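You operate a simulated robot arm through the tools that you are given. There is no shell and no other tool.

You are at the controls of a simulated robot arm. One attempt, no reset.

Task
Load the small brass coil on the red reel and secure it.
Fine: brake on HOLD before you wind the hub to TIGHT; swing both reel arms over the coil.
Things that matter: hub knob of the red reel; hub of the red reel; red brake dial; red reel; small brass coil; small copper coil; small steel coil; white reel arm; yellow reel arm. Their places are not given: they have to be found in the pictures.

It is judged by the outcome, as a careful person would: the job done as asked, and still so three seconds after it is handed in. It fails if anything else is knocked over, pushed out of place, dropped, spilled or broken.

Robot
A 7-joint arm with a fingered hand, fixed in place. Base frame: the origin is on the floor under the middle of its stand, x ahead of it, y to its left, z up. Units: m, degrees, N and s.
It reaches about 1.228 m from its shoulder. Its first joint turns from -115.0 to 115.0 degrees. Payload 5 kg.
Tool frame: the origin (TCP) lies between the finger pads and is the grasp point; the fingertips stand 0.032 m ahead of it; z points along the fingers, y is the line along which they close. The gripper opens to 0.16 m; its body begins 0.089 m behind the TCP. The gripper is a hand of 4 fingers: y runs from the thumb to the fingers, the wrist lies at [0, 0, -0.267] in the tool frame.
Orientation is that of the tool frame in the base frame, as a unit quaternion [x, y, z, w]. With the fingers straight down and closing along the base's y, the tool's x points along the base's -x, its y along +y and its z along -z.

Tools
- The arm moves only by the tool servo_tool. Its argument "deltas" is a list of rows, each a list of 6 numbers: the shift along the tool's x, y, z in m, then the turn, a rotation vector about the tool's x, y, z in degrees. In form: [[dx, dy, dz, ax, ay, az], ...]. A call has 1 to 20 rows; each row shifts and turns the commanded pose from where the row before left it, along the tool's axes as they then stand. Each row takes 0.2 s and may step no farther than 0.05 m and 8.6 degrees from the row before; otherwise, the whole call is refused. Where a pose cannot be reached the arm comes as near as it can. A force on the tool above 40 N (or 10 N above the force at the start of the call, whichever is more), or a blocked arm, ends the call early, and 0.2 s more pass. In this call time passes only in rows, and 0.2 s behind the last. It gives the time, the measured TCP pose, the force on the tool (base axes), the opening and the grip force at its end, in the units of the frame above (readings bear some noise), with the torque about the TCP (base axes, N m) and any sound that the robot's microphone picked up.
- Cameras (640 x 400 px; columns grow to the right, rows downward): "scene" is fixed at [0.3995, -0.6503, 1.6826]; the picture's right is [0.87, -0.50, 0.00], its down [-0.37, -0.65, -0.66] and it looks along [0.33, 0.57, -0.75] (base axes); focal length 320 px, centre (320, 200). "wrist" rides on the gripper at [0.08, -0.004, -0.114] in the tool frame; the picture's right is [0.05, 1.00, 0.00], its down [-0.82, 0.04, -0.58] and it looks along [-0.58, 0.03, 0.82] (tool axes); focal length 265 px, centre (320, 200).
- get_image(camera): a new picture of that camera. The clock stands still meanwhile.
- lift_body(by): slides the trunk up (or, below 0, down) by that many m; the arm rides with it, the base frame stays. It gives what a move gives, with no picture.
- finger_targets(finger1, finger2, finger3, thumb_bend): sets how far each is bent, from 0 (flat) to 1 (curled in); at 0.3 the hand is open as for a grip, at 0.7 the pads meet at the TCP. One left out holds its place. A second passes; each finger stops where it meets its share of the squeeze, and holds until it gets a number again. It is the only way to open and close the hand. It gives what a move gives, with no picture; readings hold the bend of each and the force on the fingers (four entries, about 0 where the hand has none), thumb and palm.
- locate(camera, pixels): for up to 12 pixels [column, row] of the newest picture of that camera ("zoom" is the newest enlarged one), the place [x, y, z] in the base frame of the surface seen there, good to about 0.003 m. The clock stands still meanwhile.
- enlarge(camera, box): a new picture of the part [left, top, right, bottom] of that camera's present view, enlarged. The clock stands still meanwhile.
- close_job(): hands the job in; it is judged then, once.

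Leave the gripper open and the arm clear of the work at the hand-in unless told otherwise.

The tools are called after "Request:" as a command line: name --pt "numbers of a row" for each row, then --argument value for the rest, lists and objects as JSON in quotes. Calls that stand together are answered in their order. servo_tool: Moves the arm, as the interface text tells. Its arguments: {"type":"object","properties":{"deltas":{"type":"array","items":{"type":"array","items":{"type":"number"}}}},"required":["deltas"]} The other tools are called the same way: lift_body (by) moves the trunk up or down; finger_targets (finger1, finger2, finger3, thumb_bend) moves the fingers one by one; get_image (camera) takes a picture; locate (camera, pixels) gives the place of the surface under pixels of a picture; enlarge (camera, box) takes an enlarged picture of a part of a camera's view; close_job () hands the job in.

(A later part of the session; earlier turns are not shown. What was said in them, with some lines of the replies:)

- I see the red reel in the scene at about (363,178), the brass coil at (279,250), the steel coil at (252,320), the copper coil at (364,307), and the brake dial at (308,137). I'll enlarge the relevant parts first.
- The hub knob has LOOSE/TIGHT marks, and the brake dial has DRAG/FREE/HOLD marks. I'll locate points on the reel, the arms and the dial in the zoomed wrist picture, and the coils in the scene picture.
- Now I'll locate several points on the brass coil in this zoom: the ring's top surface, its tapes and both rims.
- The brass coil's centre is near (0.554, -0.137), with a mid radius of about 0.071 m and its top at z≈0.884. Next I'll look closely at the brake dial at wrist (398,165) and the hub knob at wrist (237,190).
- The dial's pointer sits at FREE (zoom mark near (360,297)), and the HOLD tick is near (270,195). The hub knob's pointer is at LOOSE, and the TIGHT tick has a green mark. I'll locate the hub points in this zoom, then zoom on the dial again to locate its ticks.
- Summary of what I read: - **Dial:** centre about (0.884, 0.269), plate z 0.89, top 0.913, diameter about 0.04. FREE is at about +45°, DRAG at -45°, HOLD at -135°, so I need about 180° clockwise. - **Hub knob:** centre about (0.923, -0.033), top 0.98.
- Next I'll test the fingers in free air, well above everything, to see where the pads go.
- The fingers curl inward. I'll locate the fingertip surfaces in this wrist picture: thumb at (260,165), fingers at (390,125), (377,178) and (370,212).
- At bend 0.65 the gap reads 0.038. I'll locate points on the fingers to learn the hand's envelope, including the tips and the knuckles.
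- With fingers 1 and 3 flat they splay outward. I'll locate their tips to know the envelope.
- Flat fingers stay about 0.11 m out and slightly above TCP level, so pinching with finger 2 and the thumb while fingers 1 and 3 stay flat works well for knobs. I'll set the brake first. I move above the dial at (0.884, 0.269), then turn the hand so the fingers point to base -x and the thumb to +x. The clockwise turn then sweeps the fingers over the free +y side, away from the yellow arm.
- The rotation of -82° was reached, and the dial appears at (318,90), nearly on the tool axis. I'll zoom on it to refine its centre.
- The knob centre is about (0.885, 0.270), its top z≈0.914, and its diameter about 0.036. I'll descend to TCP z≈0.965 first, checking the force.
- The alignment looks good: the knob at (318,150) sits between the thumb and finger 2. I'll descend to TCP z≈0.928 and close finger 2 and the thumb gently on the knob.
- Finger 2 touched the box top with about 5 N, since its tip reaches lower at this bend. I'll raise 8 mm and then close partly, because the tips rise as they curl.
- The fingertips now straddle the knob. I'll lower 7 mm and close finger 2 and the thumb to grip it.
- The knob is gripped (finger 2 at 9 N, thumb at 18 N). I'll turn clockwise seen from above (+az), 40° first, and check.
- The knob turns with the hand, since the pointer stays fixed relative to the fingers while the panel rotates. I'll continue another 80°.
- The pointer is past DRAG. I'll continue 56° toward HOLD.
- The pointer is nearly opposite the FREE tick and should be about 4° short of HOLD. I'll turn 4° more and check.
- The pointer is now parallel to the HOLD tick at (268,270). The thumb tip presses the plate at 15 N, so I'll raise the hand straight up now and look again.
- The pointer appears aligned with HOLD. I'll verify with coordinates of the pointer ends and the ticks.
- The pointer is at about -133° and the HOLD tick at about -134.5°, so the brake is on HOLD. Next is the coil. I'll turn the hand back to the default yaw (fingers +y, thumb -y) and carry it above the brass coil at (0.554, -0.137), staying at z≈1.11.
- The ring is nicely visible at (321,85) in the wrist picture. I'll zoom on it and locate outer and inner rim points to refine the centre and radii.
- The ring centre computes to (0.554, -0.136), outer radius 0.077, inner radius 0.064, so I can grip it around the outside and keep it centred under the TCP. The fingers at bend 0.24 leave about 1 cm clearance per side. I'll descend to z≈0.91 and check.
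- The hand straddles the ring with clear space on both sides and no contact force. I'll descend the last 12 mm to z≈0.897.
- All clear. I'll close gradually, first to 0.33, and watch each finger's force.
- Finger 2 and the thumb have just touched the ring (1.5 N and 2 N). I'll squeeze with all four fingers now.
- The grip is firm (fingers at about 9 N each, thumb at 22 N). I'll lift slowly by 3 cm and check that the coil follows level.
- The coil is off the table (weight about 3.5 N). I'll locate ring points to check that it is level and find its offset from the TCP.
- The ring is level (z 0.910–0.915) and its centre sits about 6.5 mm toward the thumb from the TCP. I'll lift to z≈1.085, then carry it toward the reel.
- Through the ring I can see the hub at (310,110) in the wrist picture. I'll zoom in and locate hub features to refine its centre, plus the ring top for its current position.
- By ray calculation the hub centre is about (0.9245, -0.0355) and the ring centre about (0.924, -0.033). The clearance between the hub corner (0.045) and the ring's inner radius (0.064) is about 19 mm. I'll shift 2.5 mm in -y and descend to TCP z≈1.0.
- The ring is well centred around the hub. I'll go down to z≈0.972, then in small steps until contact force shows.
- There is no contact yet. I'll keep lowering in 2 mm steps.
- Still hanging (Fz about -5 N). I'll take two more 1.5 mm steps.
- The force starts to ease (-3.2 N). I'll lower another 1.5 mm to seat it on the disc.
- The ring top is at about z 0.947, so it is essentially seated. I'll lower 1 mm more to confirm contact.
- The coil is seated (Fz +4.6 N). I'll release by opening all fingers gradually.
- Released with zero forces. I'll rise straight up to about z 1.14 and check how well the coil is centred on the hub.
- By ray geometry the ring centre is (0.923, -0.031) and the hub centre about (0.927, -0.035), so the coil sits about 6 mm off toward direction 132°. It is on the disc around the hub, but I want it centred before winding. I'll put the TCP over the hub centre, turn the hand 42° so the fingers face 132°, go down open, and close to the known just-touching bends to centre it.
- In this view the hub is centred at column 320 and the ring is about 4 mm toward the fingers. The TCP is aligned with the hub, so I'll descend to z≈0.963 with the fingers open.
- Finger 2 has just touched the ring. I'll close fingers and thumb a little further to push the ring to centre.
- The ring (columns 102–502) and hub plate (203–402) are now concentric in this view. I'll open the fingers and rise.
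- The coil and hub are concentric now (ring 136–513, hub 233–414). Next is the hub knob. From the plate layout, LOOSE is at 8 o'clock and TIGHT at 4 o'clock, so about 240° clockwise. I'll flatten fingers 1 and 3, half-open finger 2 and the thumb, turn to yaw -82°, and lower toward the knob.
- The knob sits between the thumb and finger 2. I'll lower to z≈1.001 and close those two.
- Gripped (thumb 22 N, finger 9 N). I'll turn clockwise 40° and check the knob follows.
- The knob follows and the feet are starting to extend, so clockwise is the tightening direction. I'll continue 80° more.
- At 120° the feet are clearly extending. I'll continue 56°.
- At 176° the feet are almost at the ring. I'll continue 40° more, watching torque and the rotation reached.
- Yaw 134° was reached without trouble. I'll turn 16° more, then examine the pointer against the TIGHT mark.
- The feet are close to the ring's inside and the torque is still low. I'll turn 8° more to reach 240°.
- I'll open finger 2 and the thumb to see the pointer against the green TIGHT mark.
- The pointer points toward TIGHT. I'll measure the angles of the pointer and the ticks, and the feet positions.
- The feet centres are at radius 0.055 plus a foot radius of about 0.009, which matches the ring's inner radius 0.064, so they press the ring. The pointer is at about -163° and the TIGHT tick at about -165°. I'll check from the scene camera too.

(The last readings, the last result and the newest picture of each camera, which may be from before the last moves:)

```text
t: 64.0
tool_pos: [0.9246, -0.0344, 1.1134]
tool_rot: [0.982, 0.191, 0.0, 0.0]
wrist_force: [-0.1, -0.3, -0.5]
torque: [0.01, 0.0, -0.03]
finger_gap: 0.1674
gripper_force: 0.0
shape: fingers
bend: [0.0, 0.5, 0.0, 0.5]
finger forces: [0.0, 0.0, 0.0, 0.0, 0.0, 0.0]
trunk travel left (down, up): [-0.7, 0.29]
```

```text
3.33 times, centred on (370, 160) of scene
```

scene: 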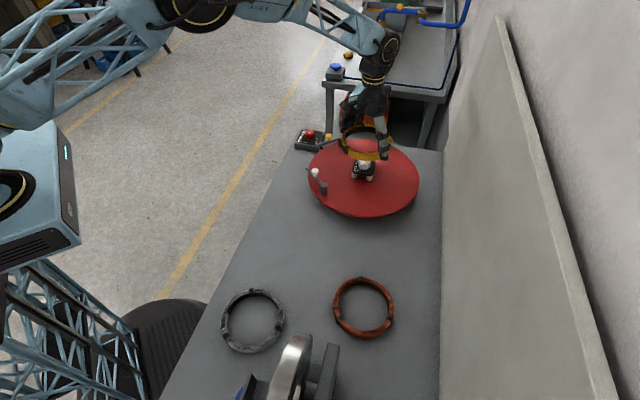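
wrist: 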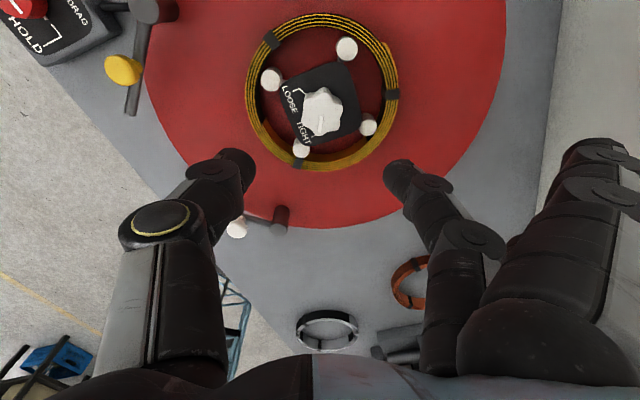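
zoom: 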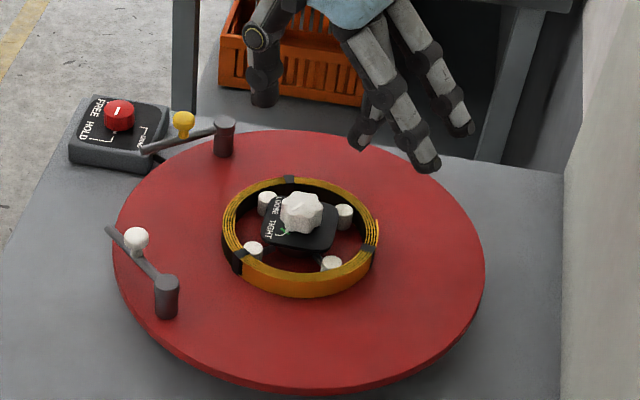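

The two views disagree slightly on the pointer angle (197° from the wrist camera, 188° from the scene camera, TIGHT at 195°). I'll zoom tighter in both views to settle it.

Request:
enlarge --camera "scene" --box '[350, 152, 374, 174]'

Request:
locate --camera "zoom" --pixels '[[320, 200], [200, 200], [260, 160], [330, 120], [250, 330], [230, 350], [280, 310]]'

Request:
enlarge --camera "wrist" --box '[296, 88, 344, 148]'

```text
16.00 times, centred on (362, 163) of scene
```

zoom: 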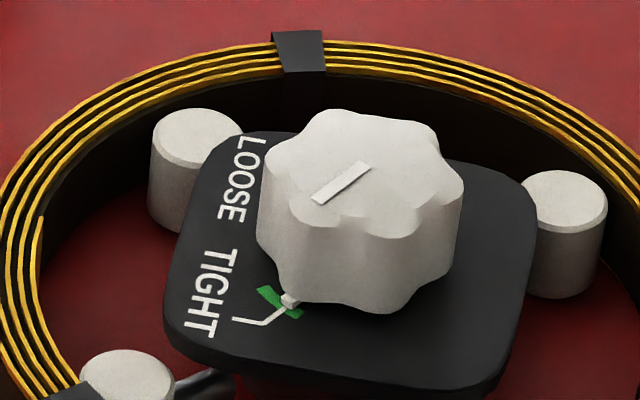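

```text
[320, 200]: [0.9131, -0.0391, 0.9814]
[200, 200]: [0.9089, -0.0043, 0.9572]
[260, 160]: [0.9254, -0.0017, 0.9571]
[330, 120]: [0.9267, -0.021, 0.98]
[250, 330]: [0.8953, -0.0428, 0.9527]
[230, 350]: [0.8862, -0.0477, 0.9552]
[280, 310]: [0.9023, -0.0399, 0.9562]
```

```text
6.67 times, centred on (320, 118) of wrist
```

zoom: 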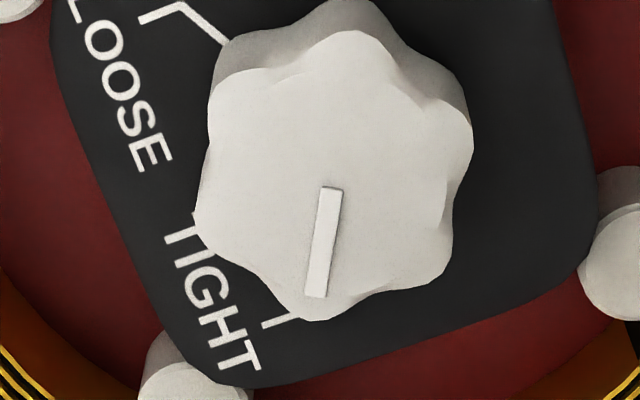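

The tighter views put the pointer at 193–196°, and its tab sits on the green TIGHT mark, with TIGHT at 195°. The hub is wound to TIGHT, the feet bear on the ring, and the brake is still on HOLD. Now the reel arms. I'll unwind the wrist at this height, 170° back, before going to the white arm.

Request:
servo_tool --pt "0 0 -0.03 0 0 -8.5" --pt "0 0 -0.03 0 0 -8.5" --pt "0 0 0 0 0 -8.5" --pt "0 0 0 0 0 -8.5" --pt "0 0 0 0 0 -8.5" --pt "0 0 0 0 0 -8.5" --pt "0 0 0 0 0 -8.5" --pt "0 0 0 0 0 -8.5" --pt "0 0 0 0 0 -8.5" --pt "0 0 0 0 0 -8.5" --pt "0 0 0 0 0 -8.5" --pt "0 0 0 0 0 -8.5" --pt "0 0 0 0 0 -8.5" --pt "0 0 0 0 0 -8.5" --pt "0 0 0 0 0 -8.5" --pt "0 0 0 0 0 -8.5" --pt "0 0 0 0 0 -8.5" --pt "0 0 0 0 0 -8.5" --pt "0 0 0 0 0 -6.5"

```text
t: 68.0
tool_pos: [0.9257, -0.0358, 1.1718]
tool_rot: [-0.013, 1.0, 0.0, 0.001]
wrist_force: [-1.0, -0.5, -0.4]
torque: [-0.04, 0.03, 0.03]
finger_gap: 0.1675
gripper_force: 0.1
shape: fingers
bend: [0.0, 0.5, 0.0, 0.5]
finger forces: [0.1, 0.1, 0.0, 0.1, 0.0, 0.0]
trunk travel left (down, up): [-0.7, 0.29]
```

The yaw is back to about 0. Now I move above the white arm's handle at about (0.755, 0.001), then turn to yaw about -87° so the pinch axis lies along x, across the arm.

Request:
servo_tool --pt "0.0342 0.0074 0 0 0 0" --pt "0.0342 0.0074 0 0 0 0" --pt "0.0342 0.0074 0 0 0 0" --pt "0.0342 0.0074 0 0 0 0" --pt "0.0342 0.0074 0 0 0 0" --pt "0 0 0 0 0 -8.5" --pt "0 0 0 0 0 -8.5" --pt "0 0 0 0 0 -8.5" --pt "0 0 0 0 0 -8.5" --pt "0 0 0 0 0 -8.5" --pt "0 0 0 0 0 -8.5" --pt "0 0 0 0 0 -8.5" --pt "0 0 0 0 0 -8.5" --pt "0 0 0 0 0 -8.5" --pt "0 0 0 0 0 -8.5"

Request:
get_image --camera "wrist"

Request:
enlarge --camera "wrist" --box '[240, 20, 416, 170]'

Request:
enlarge --camera "scene" --box '[295, 125, 375, 205]'

```text
t: 71.2
tool_pos: [0.754, -0.0031, 1.1727]
tool_rot: [-0.687, 0.727, 0.0, 0.0]
wrist_force: [0.5, 1.3, 0.8]
torque: [-0.01, 0.01, 0.0]
finger_gap: 0.1675
gripper_force: 0.0
shape: fingers
bend: [0.0, 0.5, 0.0, 0.5]
finger forces: [0.0, 0.0, 0.1, 0.0, 0.0, 0.0]
trunk travel left (down, up): [-0.7, 0.29]
```

```text
taken
```

wrist: 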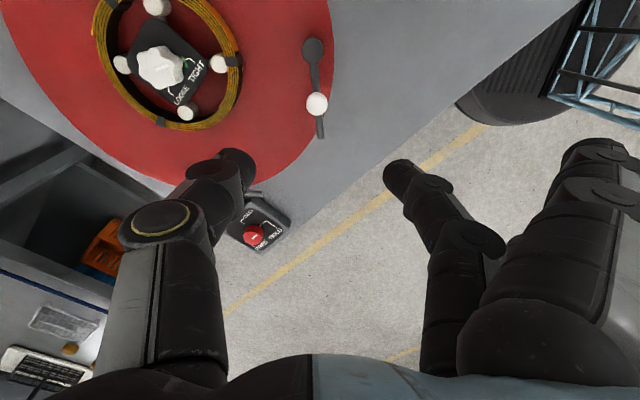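

```text
2.67 times, centred on (328, 95) of wrist
```

zoom: 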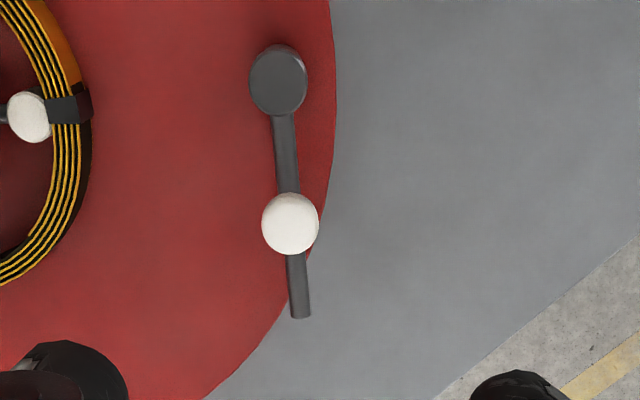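

```text
5.00 times, centred on (335, 165) of scene
```

zoom: 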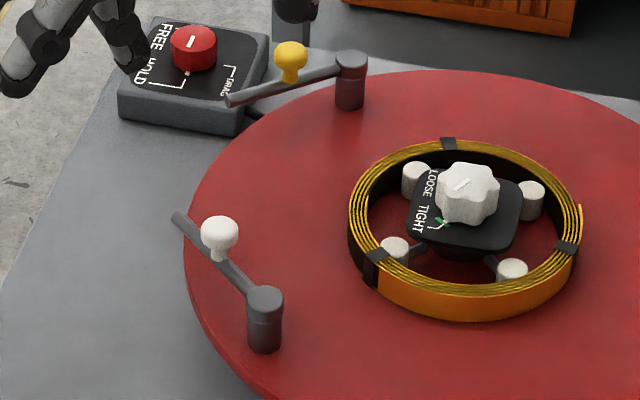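

The white knob is at about (0.756, 0.000) with its top at z≈0.989, and the white arm's pivot is at about (0.7595, -0.049). The hub lies at direction about 5° from the pivot, so the arm must swing about 89° clockwise from its present 94°. I'll lower over the knob to z≈1.012.

Request:
servo_tool --pt "-0.002 -0.002 0.02 0 0 0" --pt "0 0 0.04 0 0 0" --pt "0 0 0.04 0 0 0" --pt "0 0 0.035 0 0 0" --pt "0 0 0.025 0 0 0"

Request:
get_image --camera "wrist"

Request:
enlarge --camera "scene" --box '[285, 115, 375, 205]'

```text
t: 72.4
tool_pos: [0.7564, -0.001, 1.0111]
tool_rot: [-0.685, 0.728, 0.0, 0.0]
wrist_force: [0.2, -0.2, 1.2]
torque: [-0.01, 0.04, 0.01]
finger_gap: 0.1678
gripper_force: 0.1
shape: fingers
bend: [0.0, 0.5, 0.0, 0.5]
finger forces: [0.0, 0.0, 0.0, 0.0, 0.0, 0.1]
trunk travel left (down, up): [-0.7, 0.29]
```

```text
taken
```

wrist: 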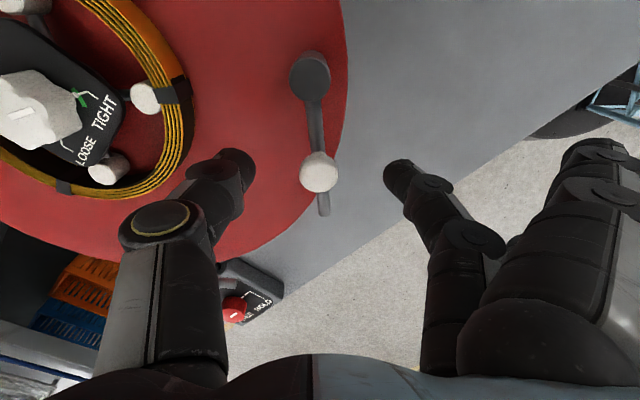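

```text
4.44 times, centred on (330, 160) of scene
```

zoom: 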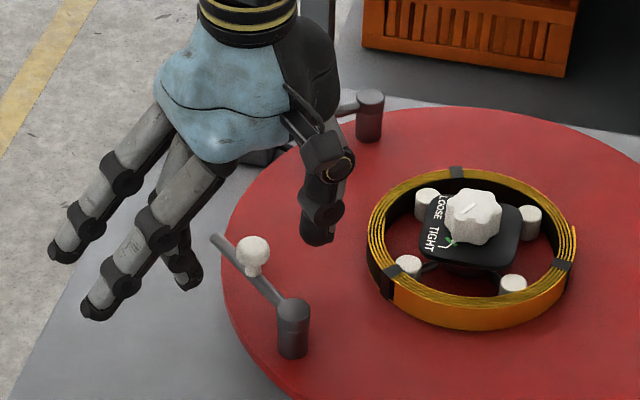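

The knob is centred between finger 2 and the thumb. I'll lower 4 mm and close those two to 0.65, a loose cage around the knob.

Request:
servo_tool --pt "0 0 0.004 0 0 0"

Request:
finger_targets --finger2 0.64 --thumb_bend 0.64

Request:
get_image --camera "wrist"

```text
t: 72.8
tool_pos: [0.756, -0.0013, 1.0086]
tool_rot: [-0.685, 0.729, 0.0, -0.001]
wrist_force: [-0.4, -0.2, -0.4]
torque: [0.01, 0.05, -0.01]
finger_gap: 0.1678
gripper_force: 0.1
shape: fingers
bend: [0.0, 0.5, 0.0, 0.5]
finger forces: [0.0, 0.1, 0.0, 0.1, 0.1, 0.0]
trunk travel left (down, up): [-0.7, 0.29]
```

```text
t: 73.8
tool_pos: [0.7563, -0.0013, 1.0078]
tool_rot: [-0.685, 0.729, 0.0, 0.0]
wrist_force: [0.4, -0.1, 0.5]
torque: [0.0, -0.02, 0.01]
finger_gap: 0.1407
gripper_force: 0.8
shape: fingers
bend: [0.0, 0.64, 0.0, 0.64]
finger forces: [0.0, 0.0, 0.1, 0.0, 0.5, 0.0]
trunk travel left (down, up): [-0.7, 0.29]
```

```text
taken
```

wrist: 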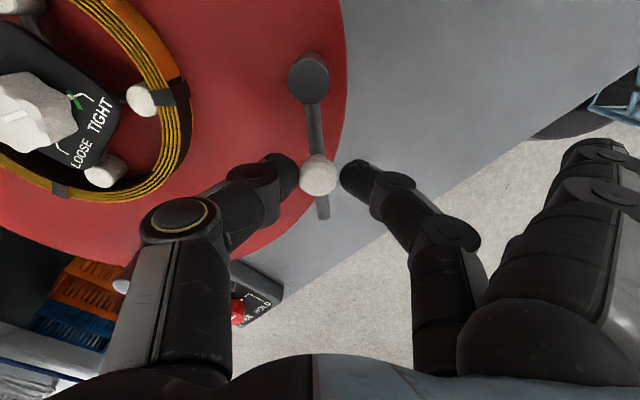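

The thumb just touches at 0.5 N. I'll bring finger 2, the pushing side, into contact and then start the clockwise arc about the pivot, moving and turning together, with 3 steps first.

Request:
finger_targets --finger2 0.67

Request:
servo_tool --pt "-0.00035 -0.0068 0 0 0 8.1" --pt "-0.00035 -0.0068 0 0 0 8.1" --pt "-0.00035 -0.0068 0 0 0 8.1"

Request:
get_image --camera "wrist"

Request:
enlarge --camera "scene" --box '[285, 115, 375, 205]'

```text
t: 74.8
tool_pos: [0.7558, -0.0009, 1.0077]
tool_rot: [-0.685, 0.729, 0.0, 0.0]
wrist_force: [0.1, 0.7, -0.4]
torque: [-0.01, 0.04, -0.04]
finger_gap: 0.1406
gripper_force: 1.6
shape: fingers
bend: [0.0, 0.66, 0.0, 0.64]
finger forces: [0.1, 1.0, 0.0, 0.0, 0.7, 0.1]
trunk travel left (down, up): [-0.7, 0.29]
```

```text
t: 75.6
tool_pos: [0.7776, -0.003, 1.0089]
tool_rot: [-0.515, 0.857, 0.0, 0.0]
wrist_force: [-0.4, 0.2, -0.6]
torque: [0.02, -0.02, 0.01]
finger_gap: 0.1409
gripper_force: 1.2
shape: fingers
bend: [0.0, 0.66, 0.0, 0.64]
finger forces: [0.0, 1.0, 0.1, 0.0, 0.7, 0.0]
trunk travel left (down, up): [-0.7, 0.29]
```

```text
taken
```

wrist: 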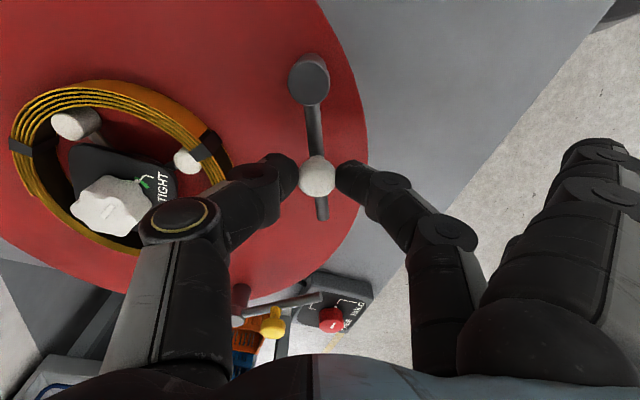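

```text
4.44 times, centred on (330, 160) of scene
```

zoom: 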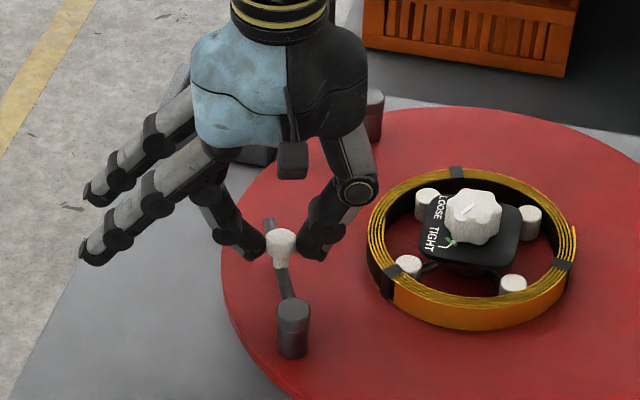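

The arm swings with the hand and forces stay low. I'll continue 4 more steps.

Request:
servo_tool --pt "-0.00035 -0.0068 0 0 0 8.1" --pt "-0.00035 -0.0068 0 0 0 8.1" --pt "-0.00035 -0.0068 0 0 0 8.1" --pt "-0.00035 -0.0068 0 0 0 8.1"

Request:
get_image --camera "wrist"

Request:
enlarge --camera "scene" --box '[285, 115, 375, 205]'

```text
t: 76.6
tool_pos: [0.7988, -0.0208, 1.0076]
tool_rot: [-0.256, 0.967, 0.0, 0.0]
wrist_force: [0.4, 0.1, 0.4]
torque: [-0.02, 0.02, 0.01]
finger_gap: 0.1409
gripper_force: 0.8
shape: fingers
bend: [0.0, 0.66, 0.0, 0.64]
finger forces: [0.0, 0.9, 0.1, 0.0, 0.7, 0.1]
trunk travel left (down, up): [-0.7, 0.29]
```

```text
taken
```

wrist: 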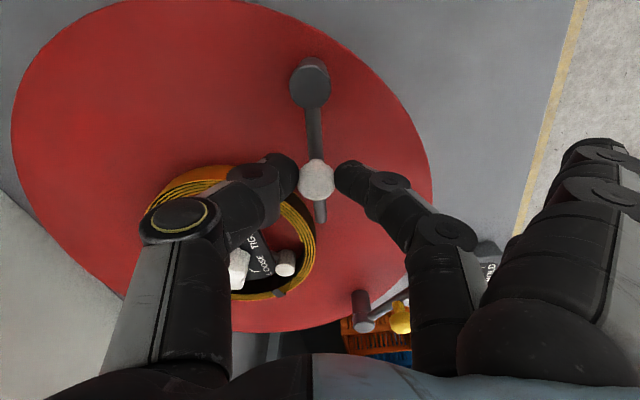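

```text
4.44 times, centred on (330, 160) of scene
```

zoom: 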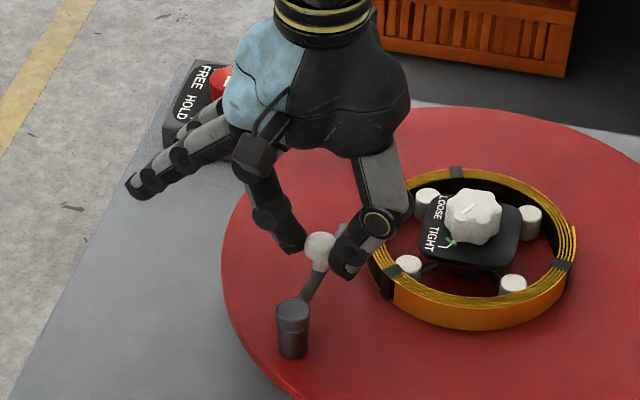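

Still smooth. I'll do the last 4 steps to bring the arm over the coil, pointing at the hub.

Request:
servo_tool --pt "-0.00035 -0.0068 0 0 0 8.1" --pt "-0.00035 -0.0068 0 0 0 8.1"

Request:
servo_tool --pt "-0.00035 -0.0068 0 0 0 8.1" --pt "-0.00035 -0.0068 0 0 0 8.1"

Request:
get_image --camera "wrist"

Request:
enlarge --camera "scene" --box '[285, 115, 415, 215]'

```text
t: 77.2
tool_pos: [0.8044, -0.0324, 1.0073]
tool_rot: [-0.118, 0.993, -0.001, 0.001]
wrist_force: [0.9, 1.3, -0.5]
torque: [0.02, 0.0, -0.02]
finger_gap: 0.1408
gripper_force: 0.4
shape: fingers
bend: [0.0, 0.66, 0.0, 0.64]
finger forces: [0.0, 0.8, 0.0, 0.0, 0.5, 0.0]
trunk travel left (down, up): [-0.7, 0.29]
```

```text
t: 77.8
tool_pos: [0.8084, -0.0451, 1.0086]
tool_rot: [0.023, 1.0, 0.0, 0.0]
wrist_force: [-2.4, 2.1, 0.5]
torque: [0.06, 0.02, 0.01]
finger_gap: 0.1404
gripper_force: 1.6
shape: fingers
bend: [0.0, 0.66, 0.0, 0.64]
finger forces: [0.0, 2.9, 0.1, 0.0, 0.1, 0.0]
trunk travel left (down, up): [-0.7, 0.29]
```

```text
taken
```

wrist: 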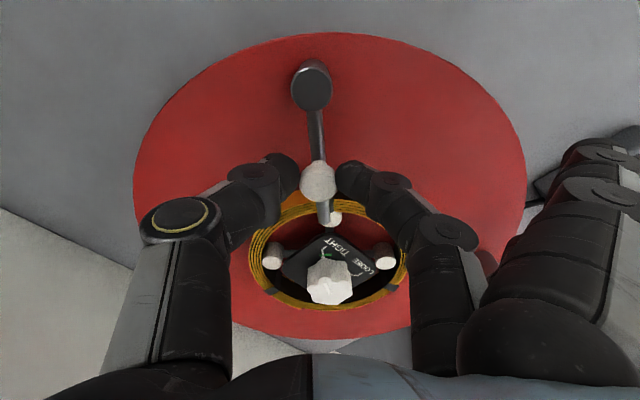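

```text
4.00 times, centred on (350, 165) of scene
```

zoom: 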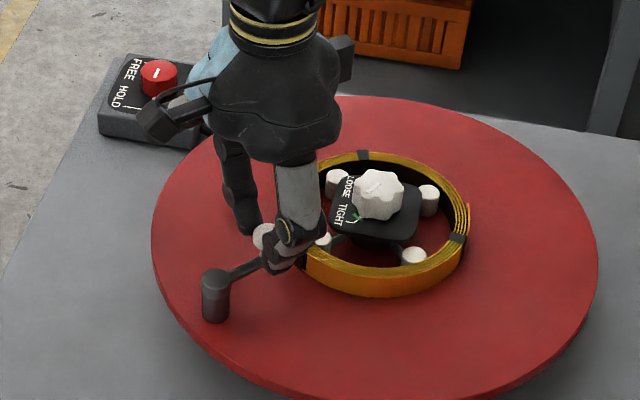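

Finger 2 now feels 2.9 N, likely the end stop. The white arm's tip appears over the ring at (322,213). I'll open and rise to inspect.

Request:
finger_targets --finger2 0.5 --thumb_bend 0.5

Request:
servo_tool --pt "0 0 -0.03 0 0 0" --pt "0 0 -0.045 0 0 0" --pt "0 0 -0.045 0 0 0" --pt "0 0 -0.03 0 0 0"

Request:
get_image --camera "wrist"

Request:
enlarge --camera "wrist" --box '[230, 30, 430, 200]'

Request:
enlarge --camera "scene" --box '[285, 115, 415, 215]'

```text
t: 78.8
tool_pos: [0.8071, -0.0452, 1.0084]
tool_rot: [0.023, 1.0, -0.001, 0.001]
wrist_force: [-0.9, 0.0, -0.6]
torque: [-0.01, -0.02, 0.01]
finger_gap: 0.1676
gripper_force: 0.1
shape: fingers
bend: [0.0, 0.5, 0.0, 0.5]
finger forces: [0.1, 0.0, 0.0, 0.0, 0.0, 0.0]
trunk travel left (down, up): [-0.7, 0.29]
```

```text
t: 79.8
tool_pos: [0.8064, -0.0451, 1.1586]
tool_rot: [0.022, 1.0, 0.001, 0.0]
wrist_force: [0.3, 0.2, -0.7]
torque: [-0.02, 0.0, 0.0]
finger_gap: 0.1674
gripper_force: 0.1
shape: fingers
bend: [0.0, 0.5, 0.0, 0.5]
finger forces: [0.1, 0.0, 0.0, 0.0, 0.0, 0.0]
trunk travel left (down, up): [-0.7, 0.29]
```

```text
taken
```

wrist: 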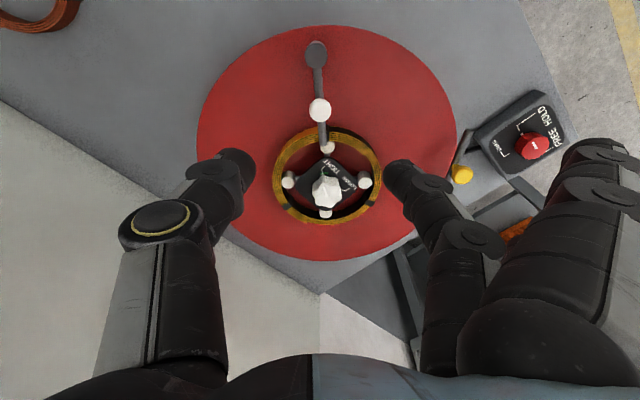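

```text
2.35 times, centred on (330, 115) of wrist
```

zoom: 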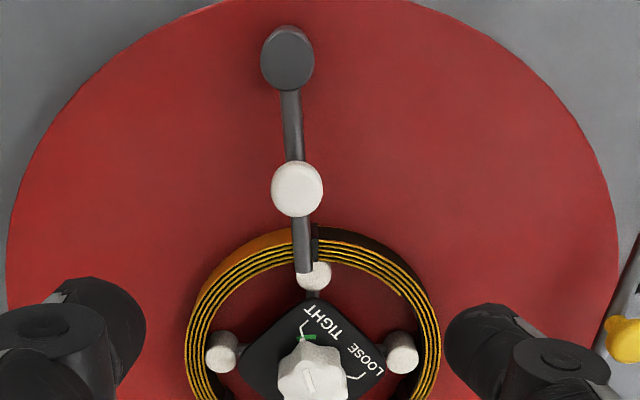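

```text
4.00 times, centred on (350, 165) of scene
```

zoom: 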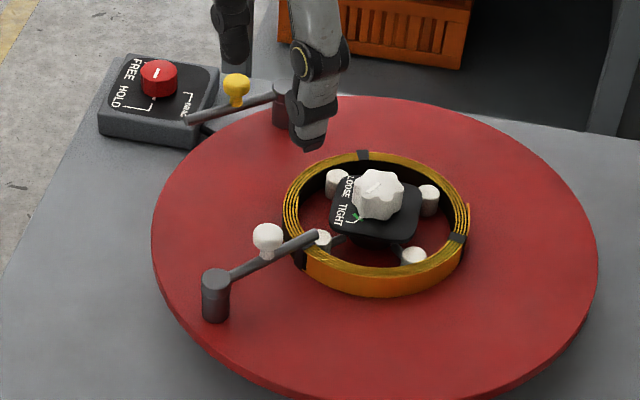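

The white arm now lies over the coil with its tip above the ring, pointing at the hub. Next is the yellow arm, with its knob at about (0.886, 0.133) and pivot at about (0.938, 0.132). I'll move above its knob, keeping yaw about 0 so the pinch axis is along y.

Request:
servo_tool --pt "-0.01434 0.03626 0 0 0 0" --pt "-0.01434 0.03626 0 0 0 0" --pt "-0.01434 0.03626 0 0 0 0" --pt "-0.01434 0.03626 0 0 0 0" --pt "-0.01434 0.03626 0 0 0 0"

Request:
get_image --camera "wrist"

Request:
enlarge --camera "wrist" --box '[240, 20, 416, 170]'

Request:
locate --camera "wrist" --pixels '[[320, 95]]'

```text
t: 81.0
tool_pos: [0.8871, 0.1332, 1.1583]
tool_rot: [0.022, 1.0, 0.0, -0.001]
wrist_force: [-0.2, 1.1, -0.1]
torque: [-0.06, 0.02, -0.01]
finger_gap: 0.168
gripper_force: 0.0
shape: fingers
bend: [0.0, 0.5, 0.0, 0.5]
finger forces: [0.0, 0.0, 0.1, 0.0, 0.0, 0.0]
trunk travel left (down, up): [-0.7, 0.29]
```

```text
taken
```

wrist: 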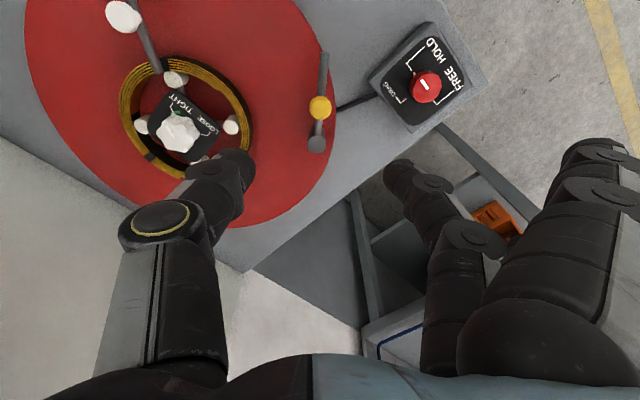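

```text
2.67 times, centred on (328, 95) of wrist
```

zoom: 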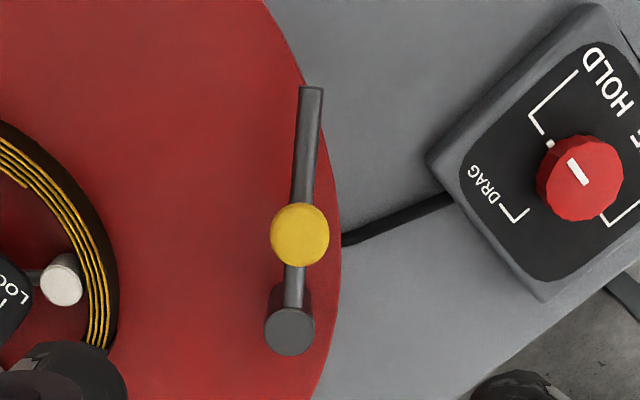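

```text
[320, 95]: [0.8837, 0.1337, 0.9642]
```

The yellow knob is at about (0.889, 0.134), its pivot at about (0.939, 0.1305), and its arm direction 175°. It must swing about 91° counterclockwise to point at the hub (266°). I'll lower over the knob.

Request:
servo_tool --pt "-0.002 0.001 0.02 0 0 0" --pt "0 0 0.04 0 0 0" --pt "0 0 0.04 0 0 0" --pt "0 0 0.03 0 0 0" --pt "0 0 0.02 0 0 0"

Request:
get_image --camera "wrist"

Request:
enlarge --camera "scene" --box '[285, 85, 415, 185]'

```text
t: 82.2
tool_pos: [0.8897, 0.1318, 1.0075]
tool_rot: [0.022, 1.0, 0.0, 0.0]
wrist_force: [0.6, 0.5, -0.1]
torque: [0.0, 0.01, -0.01]
finger_gap: 0.1678
gripper_force: 0.1
shape: fingers
bend: [0.0, 0.5, 0.0, 0.5]
finger forces: [0.0, 0.1, 0.1, 0.0, 0.1, 0.1]
trunk travel left (down, up): [-0.7, 0.29]
```

```text
taken
```

wrist: 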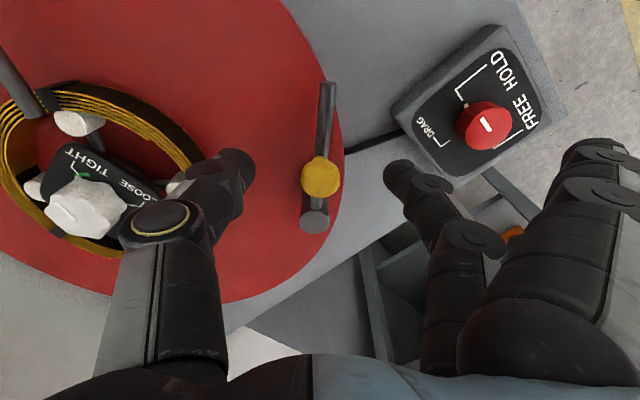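

```text
4.00 times, centred on (350, 135) of scene
```

zoom: 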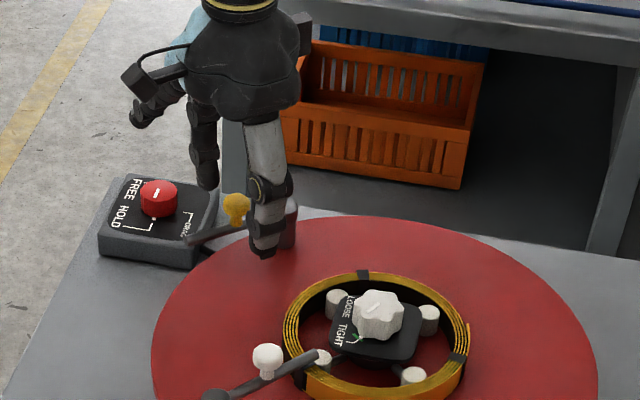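

The yellow knob sits at (320,178), centred between finger 2 and the thumb. I'll close the cage as before.

Request:
finger_targets --finger2 0.64 --thumb_bend 0.64

Request:
finger_targets --finger2 0.67

Request:
servo_tool --pt "-0.00033 -0.00722 0 0 0 -8.27" --pt "-0.00033 -0.00722 0 0 0 -8.27" --pt "-0.00033 -0.00722 0 0 0 -8.27"

Request:
get_image --camera "wrist"

Request:
enlarge --camera "scene" --box '[285, 85, 415, 185]'

```text
t: 83.2
tool_pos: [0.8885, 0.1323, 1.0083]
tool_rot: [0.023, 1.0, 0.0, 0.0]
wrist_force: [-0.1, -0.2, -0.4]
torque: [0.03, -0.04, -0.03]
finger_gap: 0.1404
gripper_force: 0.1
shape: fingers
bend: [0.0, 0.64, 0.0, 0.64]
finger forces: [0.0, 0.1, 0.0, 0.0, 0.0, 0.0]
trunk travel left (down, up): [-0.7, 0.29]
```

```text
t: 84.2
tool_pos: [0.888, 0.1324, 1.0081]
tool_rot: [0.023, 1.0, 0.001, 0.0]
wrist_force: [-0.1, 0.1, -0.2]
torque: [0.02, 0.0, 0.01]
finger_gap: 0.1406
gripper_force: 1.0
shape: fingers
bend: [0.0, 0.65, 0.0, 0.64]
finger forces: [0.1, 1.2, 0.0, 0.0, 0.5, 0.0]
trunk travel left (down, up): [-0.7, 0.29]
```

```text
t: 85.0
tool_pos: [0.8907, 0.1113, 1.009]
tool_rot: [-0.194, 0.981, 0.001, 0.0]
wrist_force: [-0.8, 0.1, 0.3]
torque: [0.0, 0.04, -0.01]
finger_gap: 0.1406
gripper_force: 1.0
shape: fingers
bend: [0.0, 0.66, 0.0, 0.64]
finger forces: [0.0, 1.0, 0.0, 0.0, 1.1, 0.0]
trunk travel left (down, up): [-0.7, 0.29]
```

```text
taken
```

wrist: 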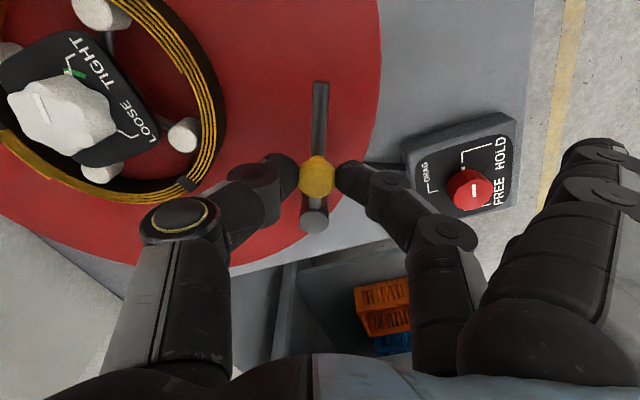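

```text
4.00 times, centred on (350, 135) of scene
```

zoom: 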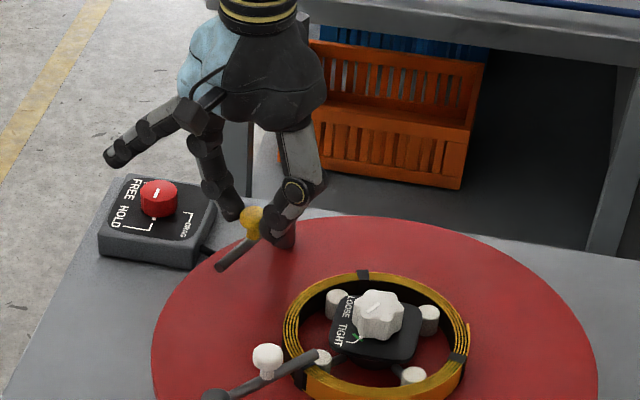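

The yellow arm is swinging with the hand at low forces. I'll continue 4 more steps.

Request:
servo_tool --pt "-0.00033 -0.00722 0 0 0 -8.27" --pt "-0.00033 -0.00722 0 0 0 -8.27" --pt "-0.00033 -0.00722 0 0 0 -8.27" --pt "-0.00033 -0.00722 0 0 0 -8.27"

Request:
get_image --camera "wrist"

Request:
enlarge --camera "scene" --box '[285, 95, 415, 195]'

```text
t: 86.0
tool_pos: [0.9086, 0.088, 1.0079]
tool_rot: [-0.465, 0.885, -0.001, 0.0]
wrist_force: [-0.2, -1.3, 1.3]
torque: [0.02, 0.04, -0.01]
finger_gap: 0.1405
gripper_force: 1.1
shape: fingers
bend: [0.0, 0.66, 0.0, 0.64]
finger forces: [0.0, 1.3, 0.1, 0.0, 1.4, 0.1]
trunk travel left (down, up): [-0.7, 0.29]
```

```text
taken
```

wrist: 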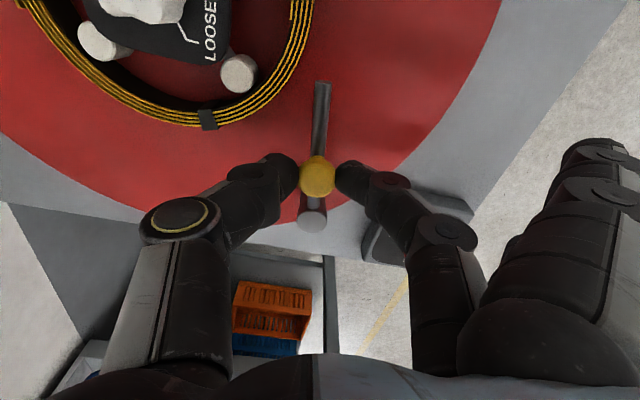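

```text
4.00 times, centred on (350, 145) of scene
```

zoom: 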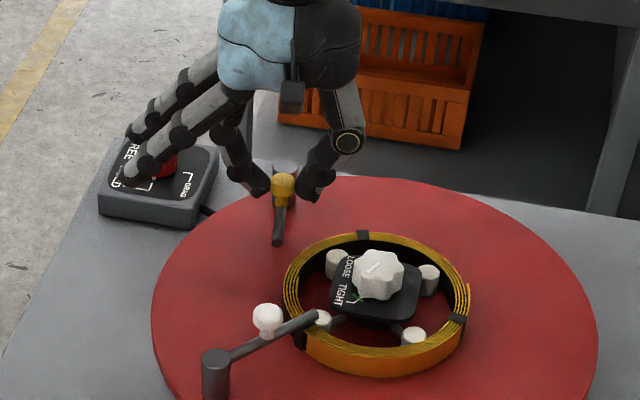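

Smooth so far. I'll do the last 4 steps to bring the yellow arm over the coil.

Request:
servo_tool --pt "-0.00033 -0.00722 0 0 0 -8.27" --pt "-0.00033 -0.00722 0 0 0 -8.27"

Request:
servo_tool --pt "-0.00033 -0.00722 0 0 0 -8.27" --pt "-0.00033 -0.00722 0 0 0 -8.27"

Request:
get_image --camera "wrist"

Request:
enlarge --camera "scene" --box '[285, 105, 415, 205]'

```text
t: 86.6
tool_pos: [0.922, 0.0829, 1.0081]
tool_rot: [-0.587, 0.81, 0.001, 0.0]
wrist_force: [-1.5, -1.9, 0.7]
torque: [-0.05, 0.05, 0.01]
finger_gap: 0.1406
gripper_force: 2.0
shape: fingers
bend: [0.0, 0.66, 0.0, 0.64]
finger forces: [0.0, 1.7, 0.0, 0.1, 1.0, 0.0]
trunk travel left (down, up): [-0.7, 0.29]
```

```text
t: 87.2
tool_pos: [0.9346, 0.0797, 1.0075]
tool_rot: [-0.698, 0.716, 0.0, 0.0]
wrist_force: [-2.1, -1.1, 1.5]
torque: [-0.04, -0.01, 0.0]
finger_gap: 0.1406
gripper_force: 1.2
shape: fingers
bend: [0.0, 0.66, 0.0, 0.64]
finger forces: [0.0, 2.3, 0.0, 0.0, 0.6, 0.1]
trunk travel left (down, up): [-0.7, 0.29]
```

```text
taken
```

wrist: 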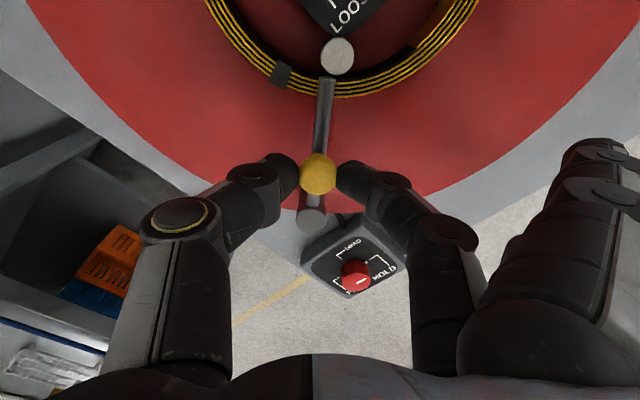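

```text
4.00 times, centred on (350, 155) of scene
```

zoom: 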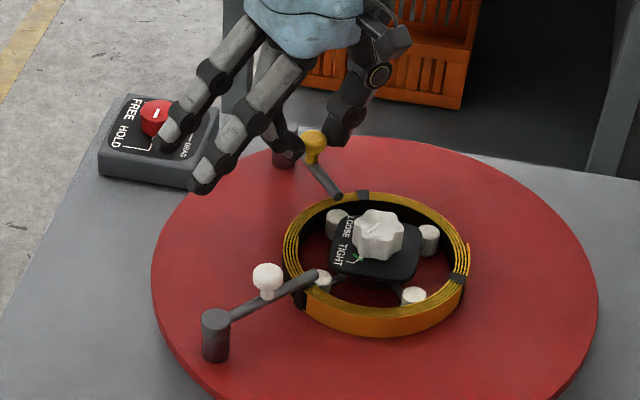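

The yellow arm's tip is over the ring. I'll open the pinch, rise, and measure both arms' directions.

Request:
finger_targets --finger2 0.5 --thumb_bend 0.5

Request:
servo_tool --pt "0 0 -0.03 0 0 0" --pt "0 0 -0.045 0 0 0" --pt "0 0 -0.045 0 0 0" --pt "0 0 -0.045 0 0 0" --pt "0 0 -0.03 0 0 0"

Request:
get_image --camera "wrist"

Request:
enlarge --camera "scene" --box '[285, 105, 435, 220]'

```text
t: 88.2
tool_pos: [0.9363, 0.0793, 1.0065]
tool_rot: [-0.697, 0.717, 0.0, 0.0]
wrist_force: [0.7, 0.0, -0.4]
torque: [-0.01, -0.05, 0.02]
finger_gap: 0.1673
gripper_force: 0.0
shape: fingers
bend: [0.0, 0.5, 0.0, 0.5]
finger forces: [0.0, 0.0, 0.0, 0.0, 0.0, 0.0]
trunk travel left (down, up): [-0.7, 0.29]
```

```text
t: 89.4
tool_pos: [0.935, 0.0792, 1.2023]
tool_rot: [-0.697, 0.717, -0.001, -0.001]
wrist_force: [-0.4, -0.4, -0.5]
torque: [-0.02, -0.04, 0.01]
finger_gap: 0.1677
gripper_force: 0.1
shape: fingers
bend: [0.0, 0.5, 0.0, 0.5]
finger forces: [0.0, 0.1, 0.1, 0.1, 0.0, 0.0]
trunk travel left (down, up): [-0.7, 0.29]
```

```text
taken
```

wrist: 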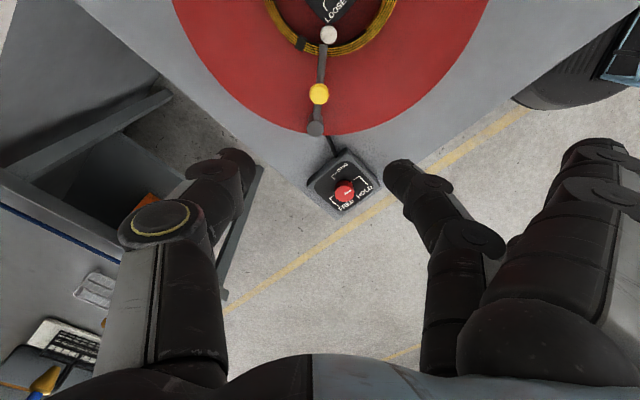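

```text
3.48 times, centred on (360, 162) of scene
```

zoom: 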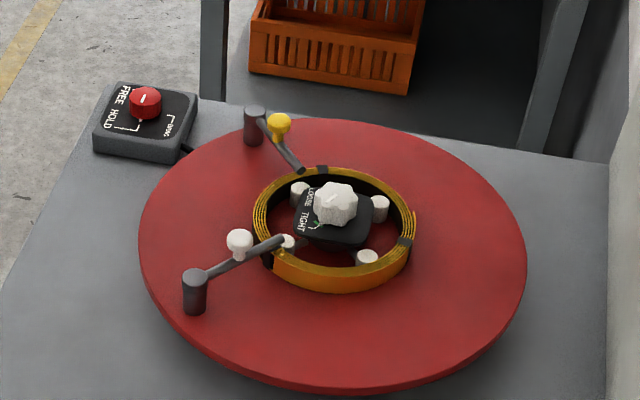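

Both arms are swung in. I'll locate the tips, knobs and pivots precisely in the scene zoom.

Request:
enlarge --camera "scene" --box '[325, 125, 385, 185]'

Request:
enlarge --camera "scene" --box '[325, 125, 370, 165]'

Request:
enlarge --camera "scene" --box '[310, 125, 390, 200]'

```text
6.67 times, centred on (355, 155) of scene
```

zoom: 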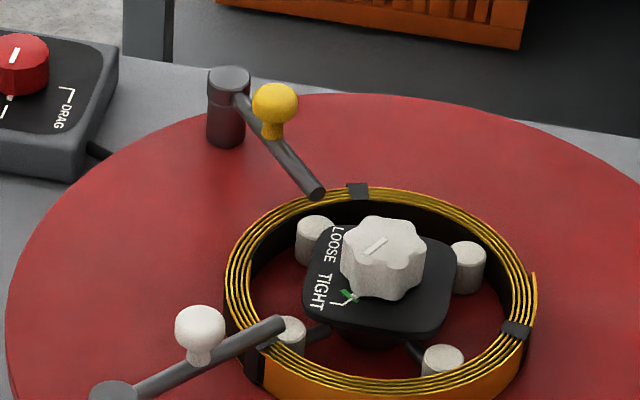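

```text
10.00 times, centred on (348, 145) of scene
```

zoom: 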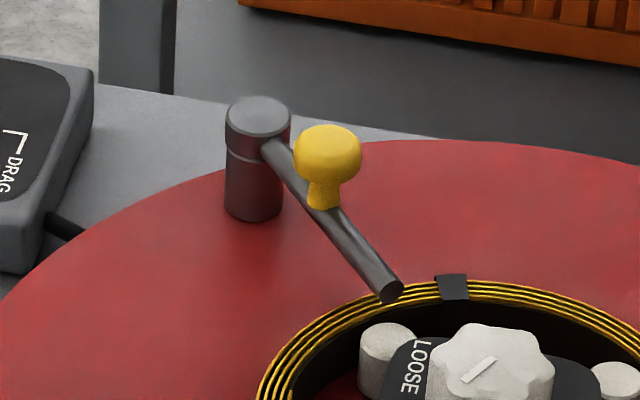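

```text
5.33 times, centred on (350, 162) of scene
```

zoom: 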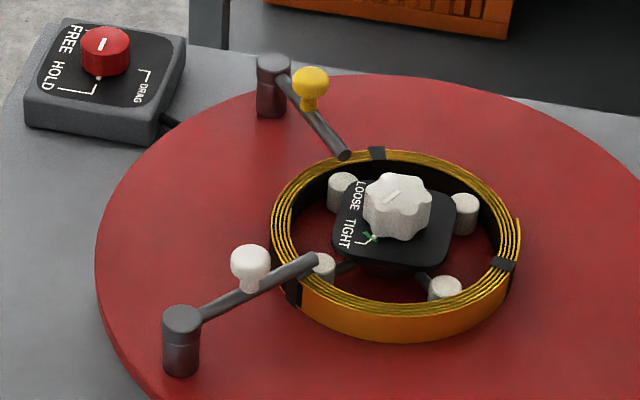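

Both arms' tips lie over the ring. I'll locate the tips and pivots in this last zoom to confirm their directions toward the hub.

Request:
locate --camera "zoom" --pixels '[[345, 155], [338, 146], [273, 62], [313, 257], [306, 260], [182, 318], [310, 82], [250, 260], [320, 122], [230, 298]]'

Request:
enlarge --camera "scene" --box '[292, 122, 332, 152]'

```text
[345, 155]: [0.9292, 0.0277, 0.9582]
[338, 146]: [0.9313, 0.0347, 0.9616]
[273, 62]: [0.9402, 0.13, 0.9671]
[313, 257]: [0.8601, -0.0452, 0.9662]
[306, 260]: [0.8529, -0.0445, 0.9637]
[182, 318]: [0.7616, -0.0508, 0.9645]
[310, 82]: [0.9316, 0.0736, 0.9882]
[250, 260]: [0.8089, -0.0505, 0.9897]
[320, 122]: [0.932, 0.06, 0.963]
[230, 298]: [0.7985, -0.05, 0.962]
```

```text
13.33 times, centred on (312, 137) of scene
```

zoom: 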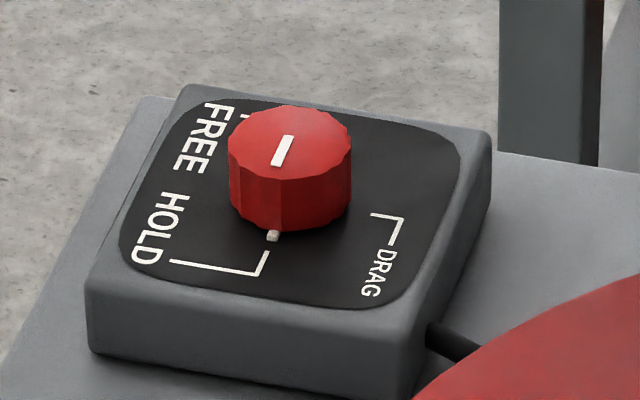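

Measurements check out:
- **White arm:** its tip is at radius 0.068 from the hub, over the ring band (0.064–0.077).
- **Yellow arm:** its tip is at radius 0.063, spanning the whole band.
- **Brake and hub:** the dial's tab points at the HOLD tick, and the hub tab is on TIGHT.

I'll open the hand and retreat up and away from the work.

Request:
servo_tool --pt "0 0 -0.04 0 0 0" --pt "0 0 -0.04 0 0 0" --pt "0 0 0 0 0 8.05" --pt "0 0 0 0 0 8.05" --pt "0 0 0 0 0 8.05" --pt "0 0 0 0 0 8.05" --pt "0 0 0 0 0 8.05" --pt "0 0 0 0 0 8.05" --pt "0 0 0 0 0 8.05" --pt "0 0 0 0 0 8.05" --pt "0 0 0 0 0 8.05" --pt "0 0 0 0 0 8.05" --pt "0 0 0 0 0 8.0"

Request:
servo_tool --pt "0.0356 0.015 0 0 0 0" --pt "0.0356 0.015 0 0 0 0" --pt "0.0356 0.015 0 0 0 0" --pt "0.0356 0.015 0 0 0 0" --pt "0.0356 0.015 0 0 0 0" --pt "0.0356 0.015 0 0 0 0" --pt "0.0356 0.015 0 0 0 0" --pt "0.0356 0.015 0 0 0 0"

Request:
finger_targets --finger1 0.3 --finger2 0.3 --finger3 0.3 --thumb_bend 0.3

Request:
get_image --camera "wrist"

Request:
get_image --camera "scene"

```text
t: 92.2
tool_pos: [0.936, 0.0793, 1.2837]
tool_rot: [0.002, 1.0, 0.0, 0.0]
wrist_force: [0.6, 0.4, 0.8]
torque: [0.0, -0.01, 0.01]
finger_gap: 0.1673
gripper_force: 0.0
shape: fingers
bend: [0.0, 0.5, 0.0, 0.5]
finger forces: [0.0, 0.0, 0.1, 0.0, 0.0, 0.0]
trunk travel left (down, up): [-0.7, 0.29]
```

```text
t: 94.0
tool_pos: [0.6497, 0.1995, 1.2841]
tool_rot: [0.002, 1.0, 0.0, 0.001]
wrist_force: [-0.5, -1.1, -0.4]
torque: [0.03, 0.0, 0.01]
finger_gap: 0.1676
gripper_force: 0.0
shape: fingers
bend: [0.0, 0.5, 0.0, 0.5]
finger forces: [0.0, 0.0, 0.1, 0.0, 0.1, 0.1]
trunk travel left (down, up): [-0.7, 0.29]
```

```text
t: 95.0
tool_pos: [0.6514, 0.1992, 1.2834]
tool_rot: [0.001, 1.0, 0.0, 0.0]
wrist_force: [0.4, 0.1, 0.4]
torque: [0.04, -0.06, 0.0]
finger_gap: 0.1706
gripper_force: 0.0
shape: fingers
bend: [0.3, 0.3, 0.3, 0.3]
finger forces: [0.0, 0.1, 0.0, 0.1, 0.0, 0.0]
trunk travel left (down, up): [-0.7, 0.29]
```

```text
taken
```

wrist: 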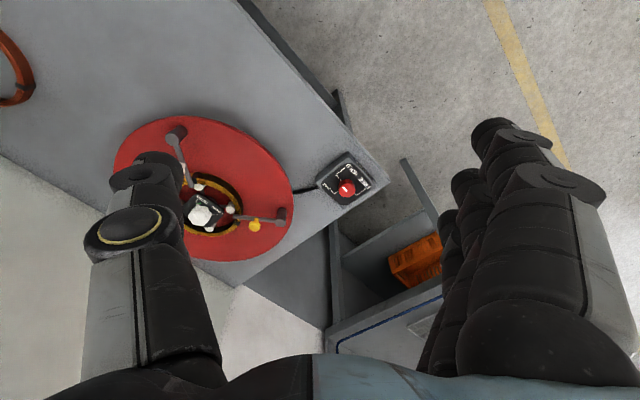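

```text
taken
```

scene: 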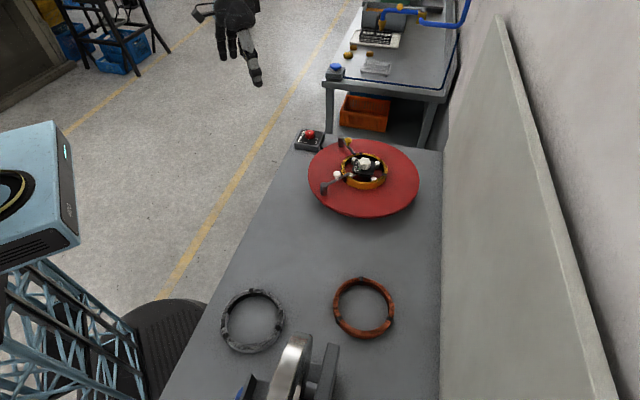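

The arm is clear and the other coils are undisturbed. I'll do one last close check of the reel and dial before handing in.

Request:
enlarge --camera "scene" --box '[290, 120, 400, 205]'

Request:
enlarge --camera "scene" --box '[340, 145, 392, 190]'

Request:
locate --camera "zoom" --pixels '[[320, 90], [190, 240], [540, 240], [350, 340], [250, 150], [470, 160]]'

```text
4.71 times, centred on (345, 162) of scene
```

zoom: 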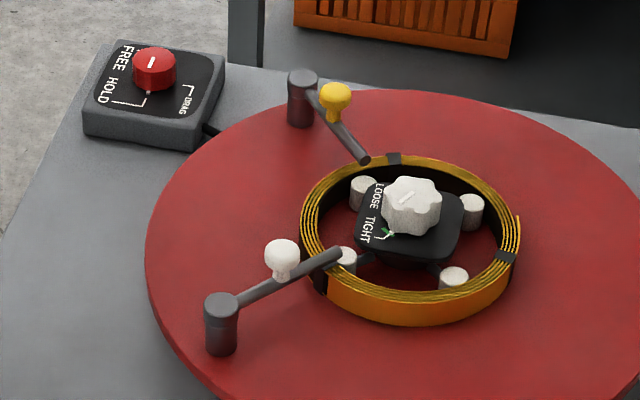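

```text
8.89 times, centred on (366, 168) of scene
```

zoom: 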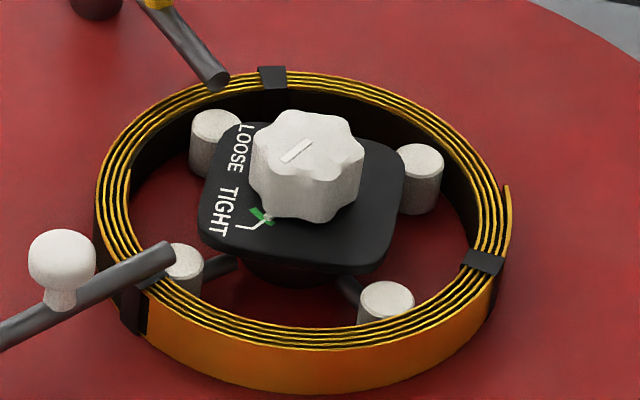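

```text
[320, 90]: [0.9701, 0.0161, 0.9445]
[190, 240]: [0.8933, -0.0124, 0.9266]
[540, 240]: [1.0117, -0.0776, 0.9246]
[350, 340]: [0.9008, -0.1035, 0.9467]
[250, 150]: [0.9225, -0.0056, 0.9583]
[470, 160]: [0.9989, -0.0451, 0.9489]
```

Final check:
- The brass coil sits flat on the red reel, centred on the hub with the expanded feet against its inner wall.
- The hub tab is on the green TIGHT mark, and the brake is on HOLD.
- Both arms lie over the coil.
- The other coils are untouched, the hand is open and the arm is clear.

I'm handing the job in.

Request:
close_job

```text
The job is handed in.
```

The small brass coil is loaded on the red reel and secured, and I've handed the job in.

- **Brake:** I turned the red dial from FREE to HOLD before touching the hub. At the last check its tab still pointed at HOLD.
- **Coil:** It sits flat on the reel. It came to rest about 6 mm off-centre, so I nudged it to within about 2 mm of the hub centre.
- **Hub:** I wound the knob about 240° clockwise, and its tab is on the green TIGHT mark. By measurement the feet reach the coil's inner wall. The knob showed no clear rise in resistance, and I did not tug the coil to test the hold.
- **Reel arms:** The white and yellow arms are both swung in, with their tips over the coil.

The copper and steel coils looked undisturbed. I left the hand open and the arm clear of the work.
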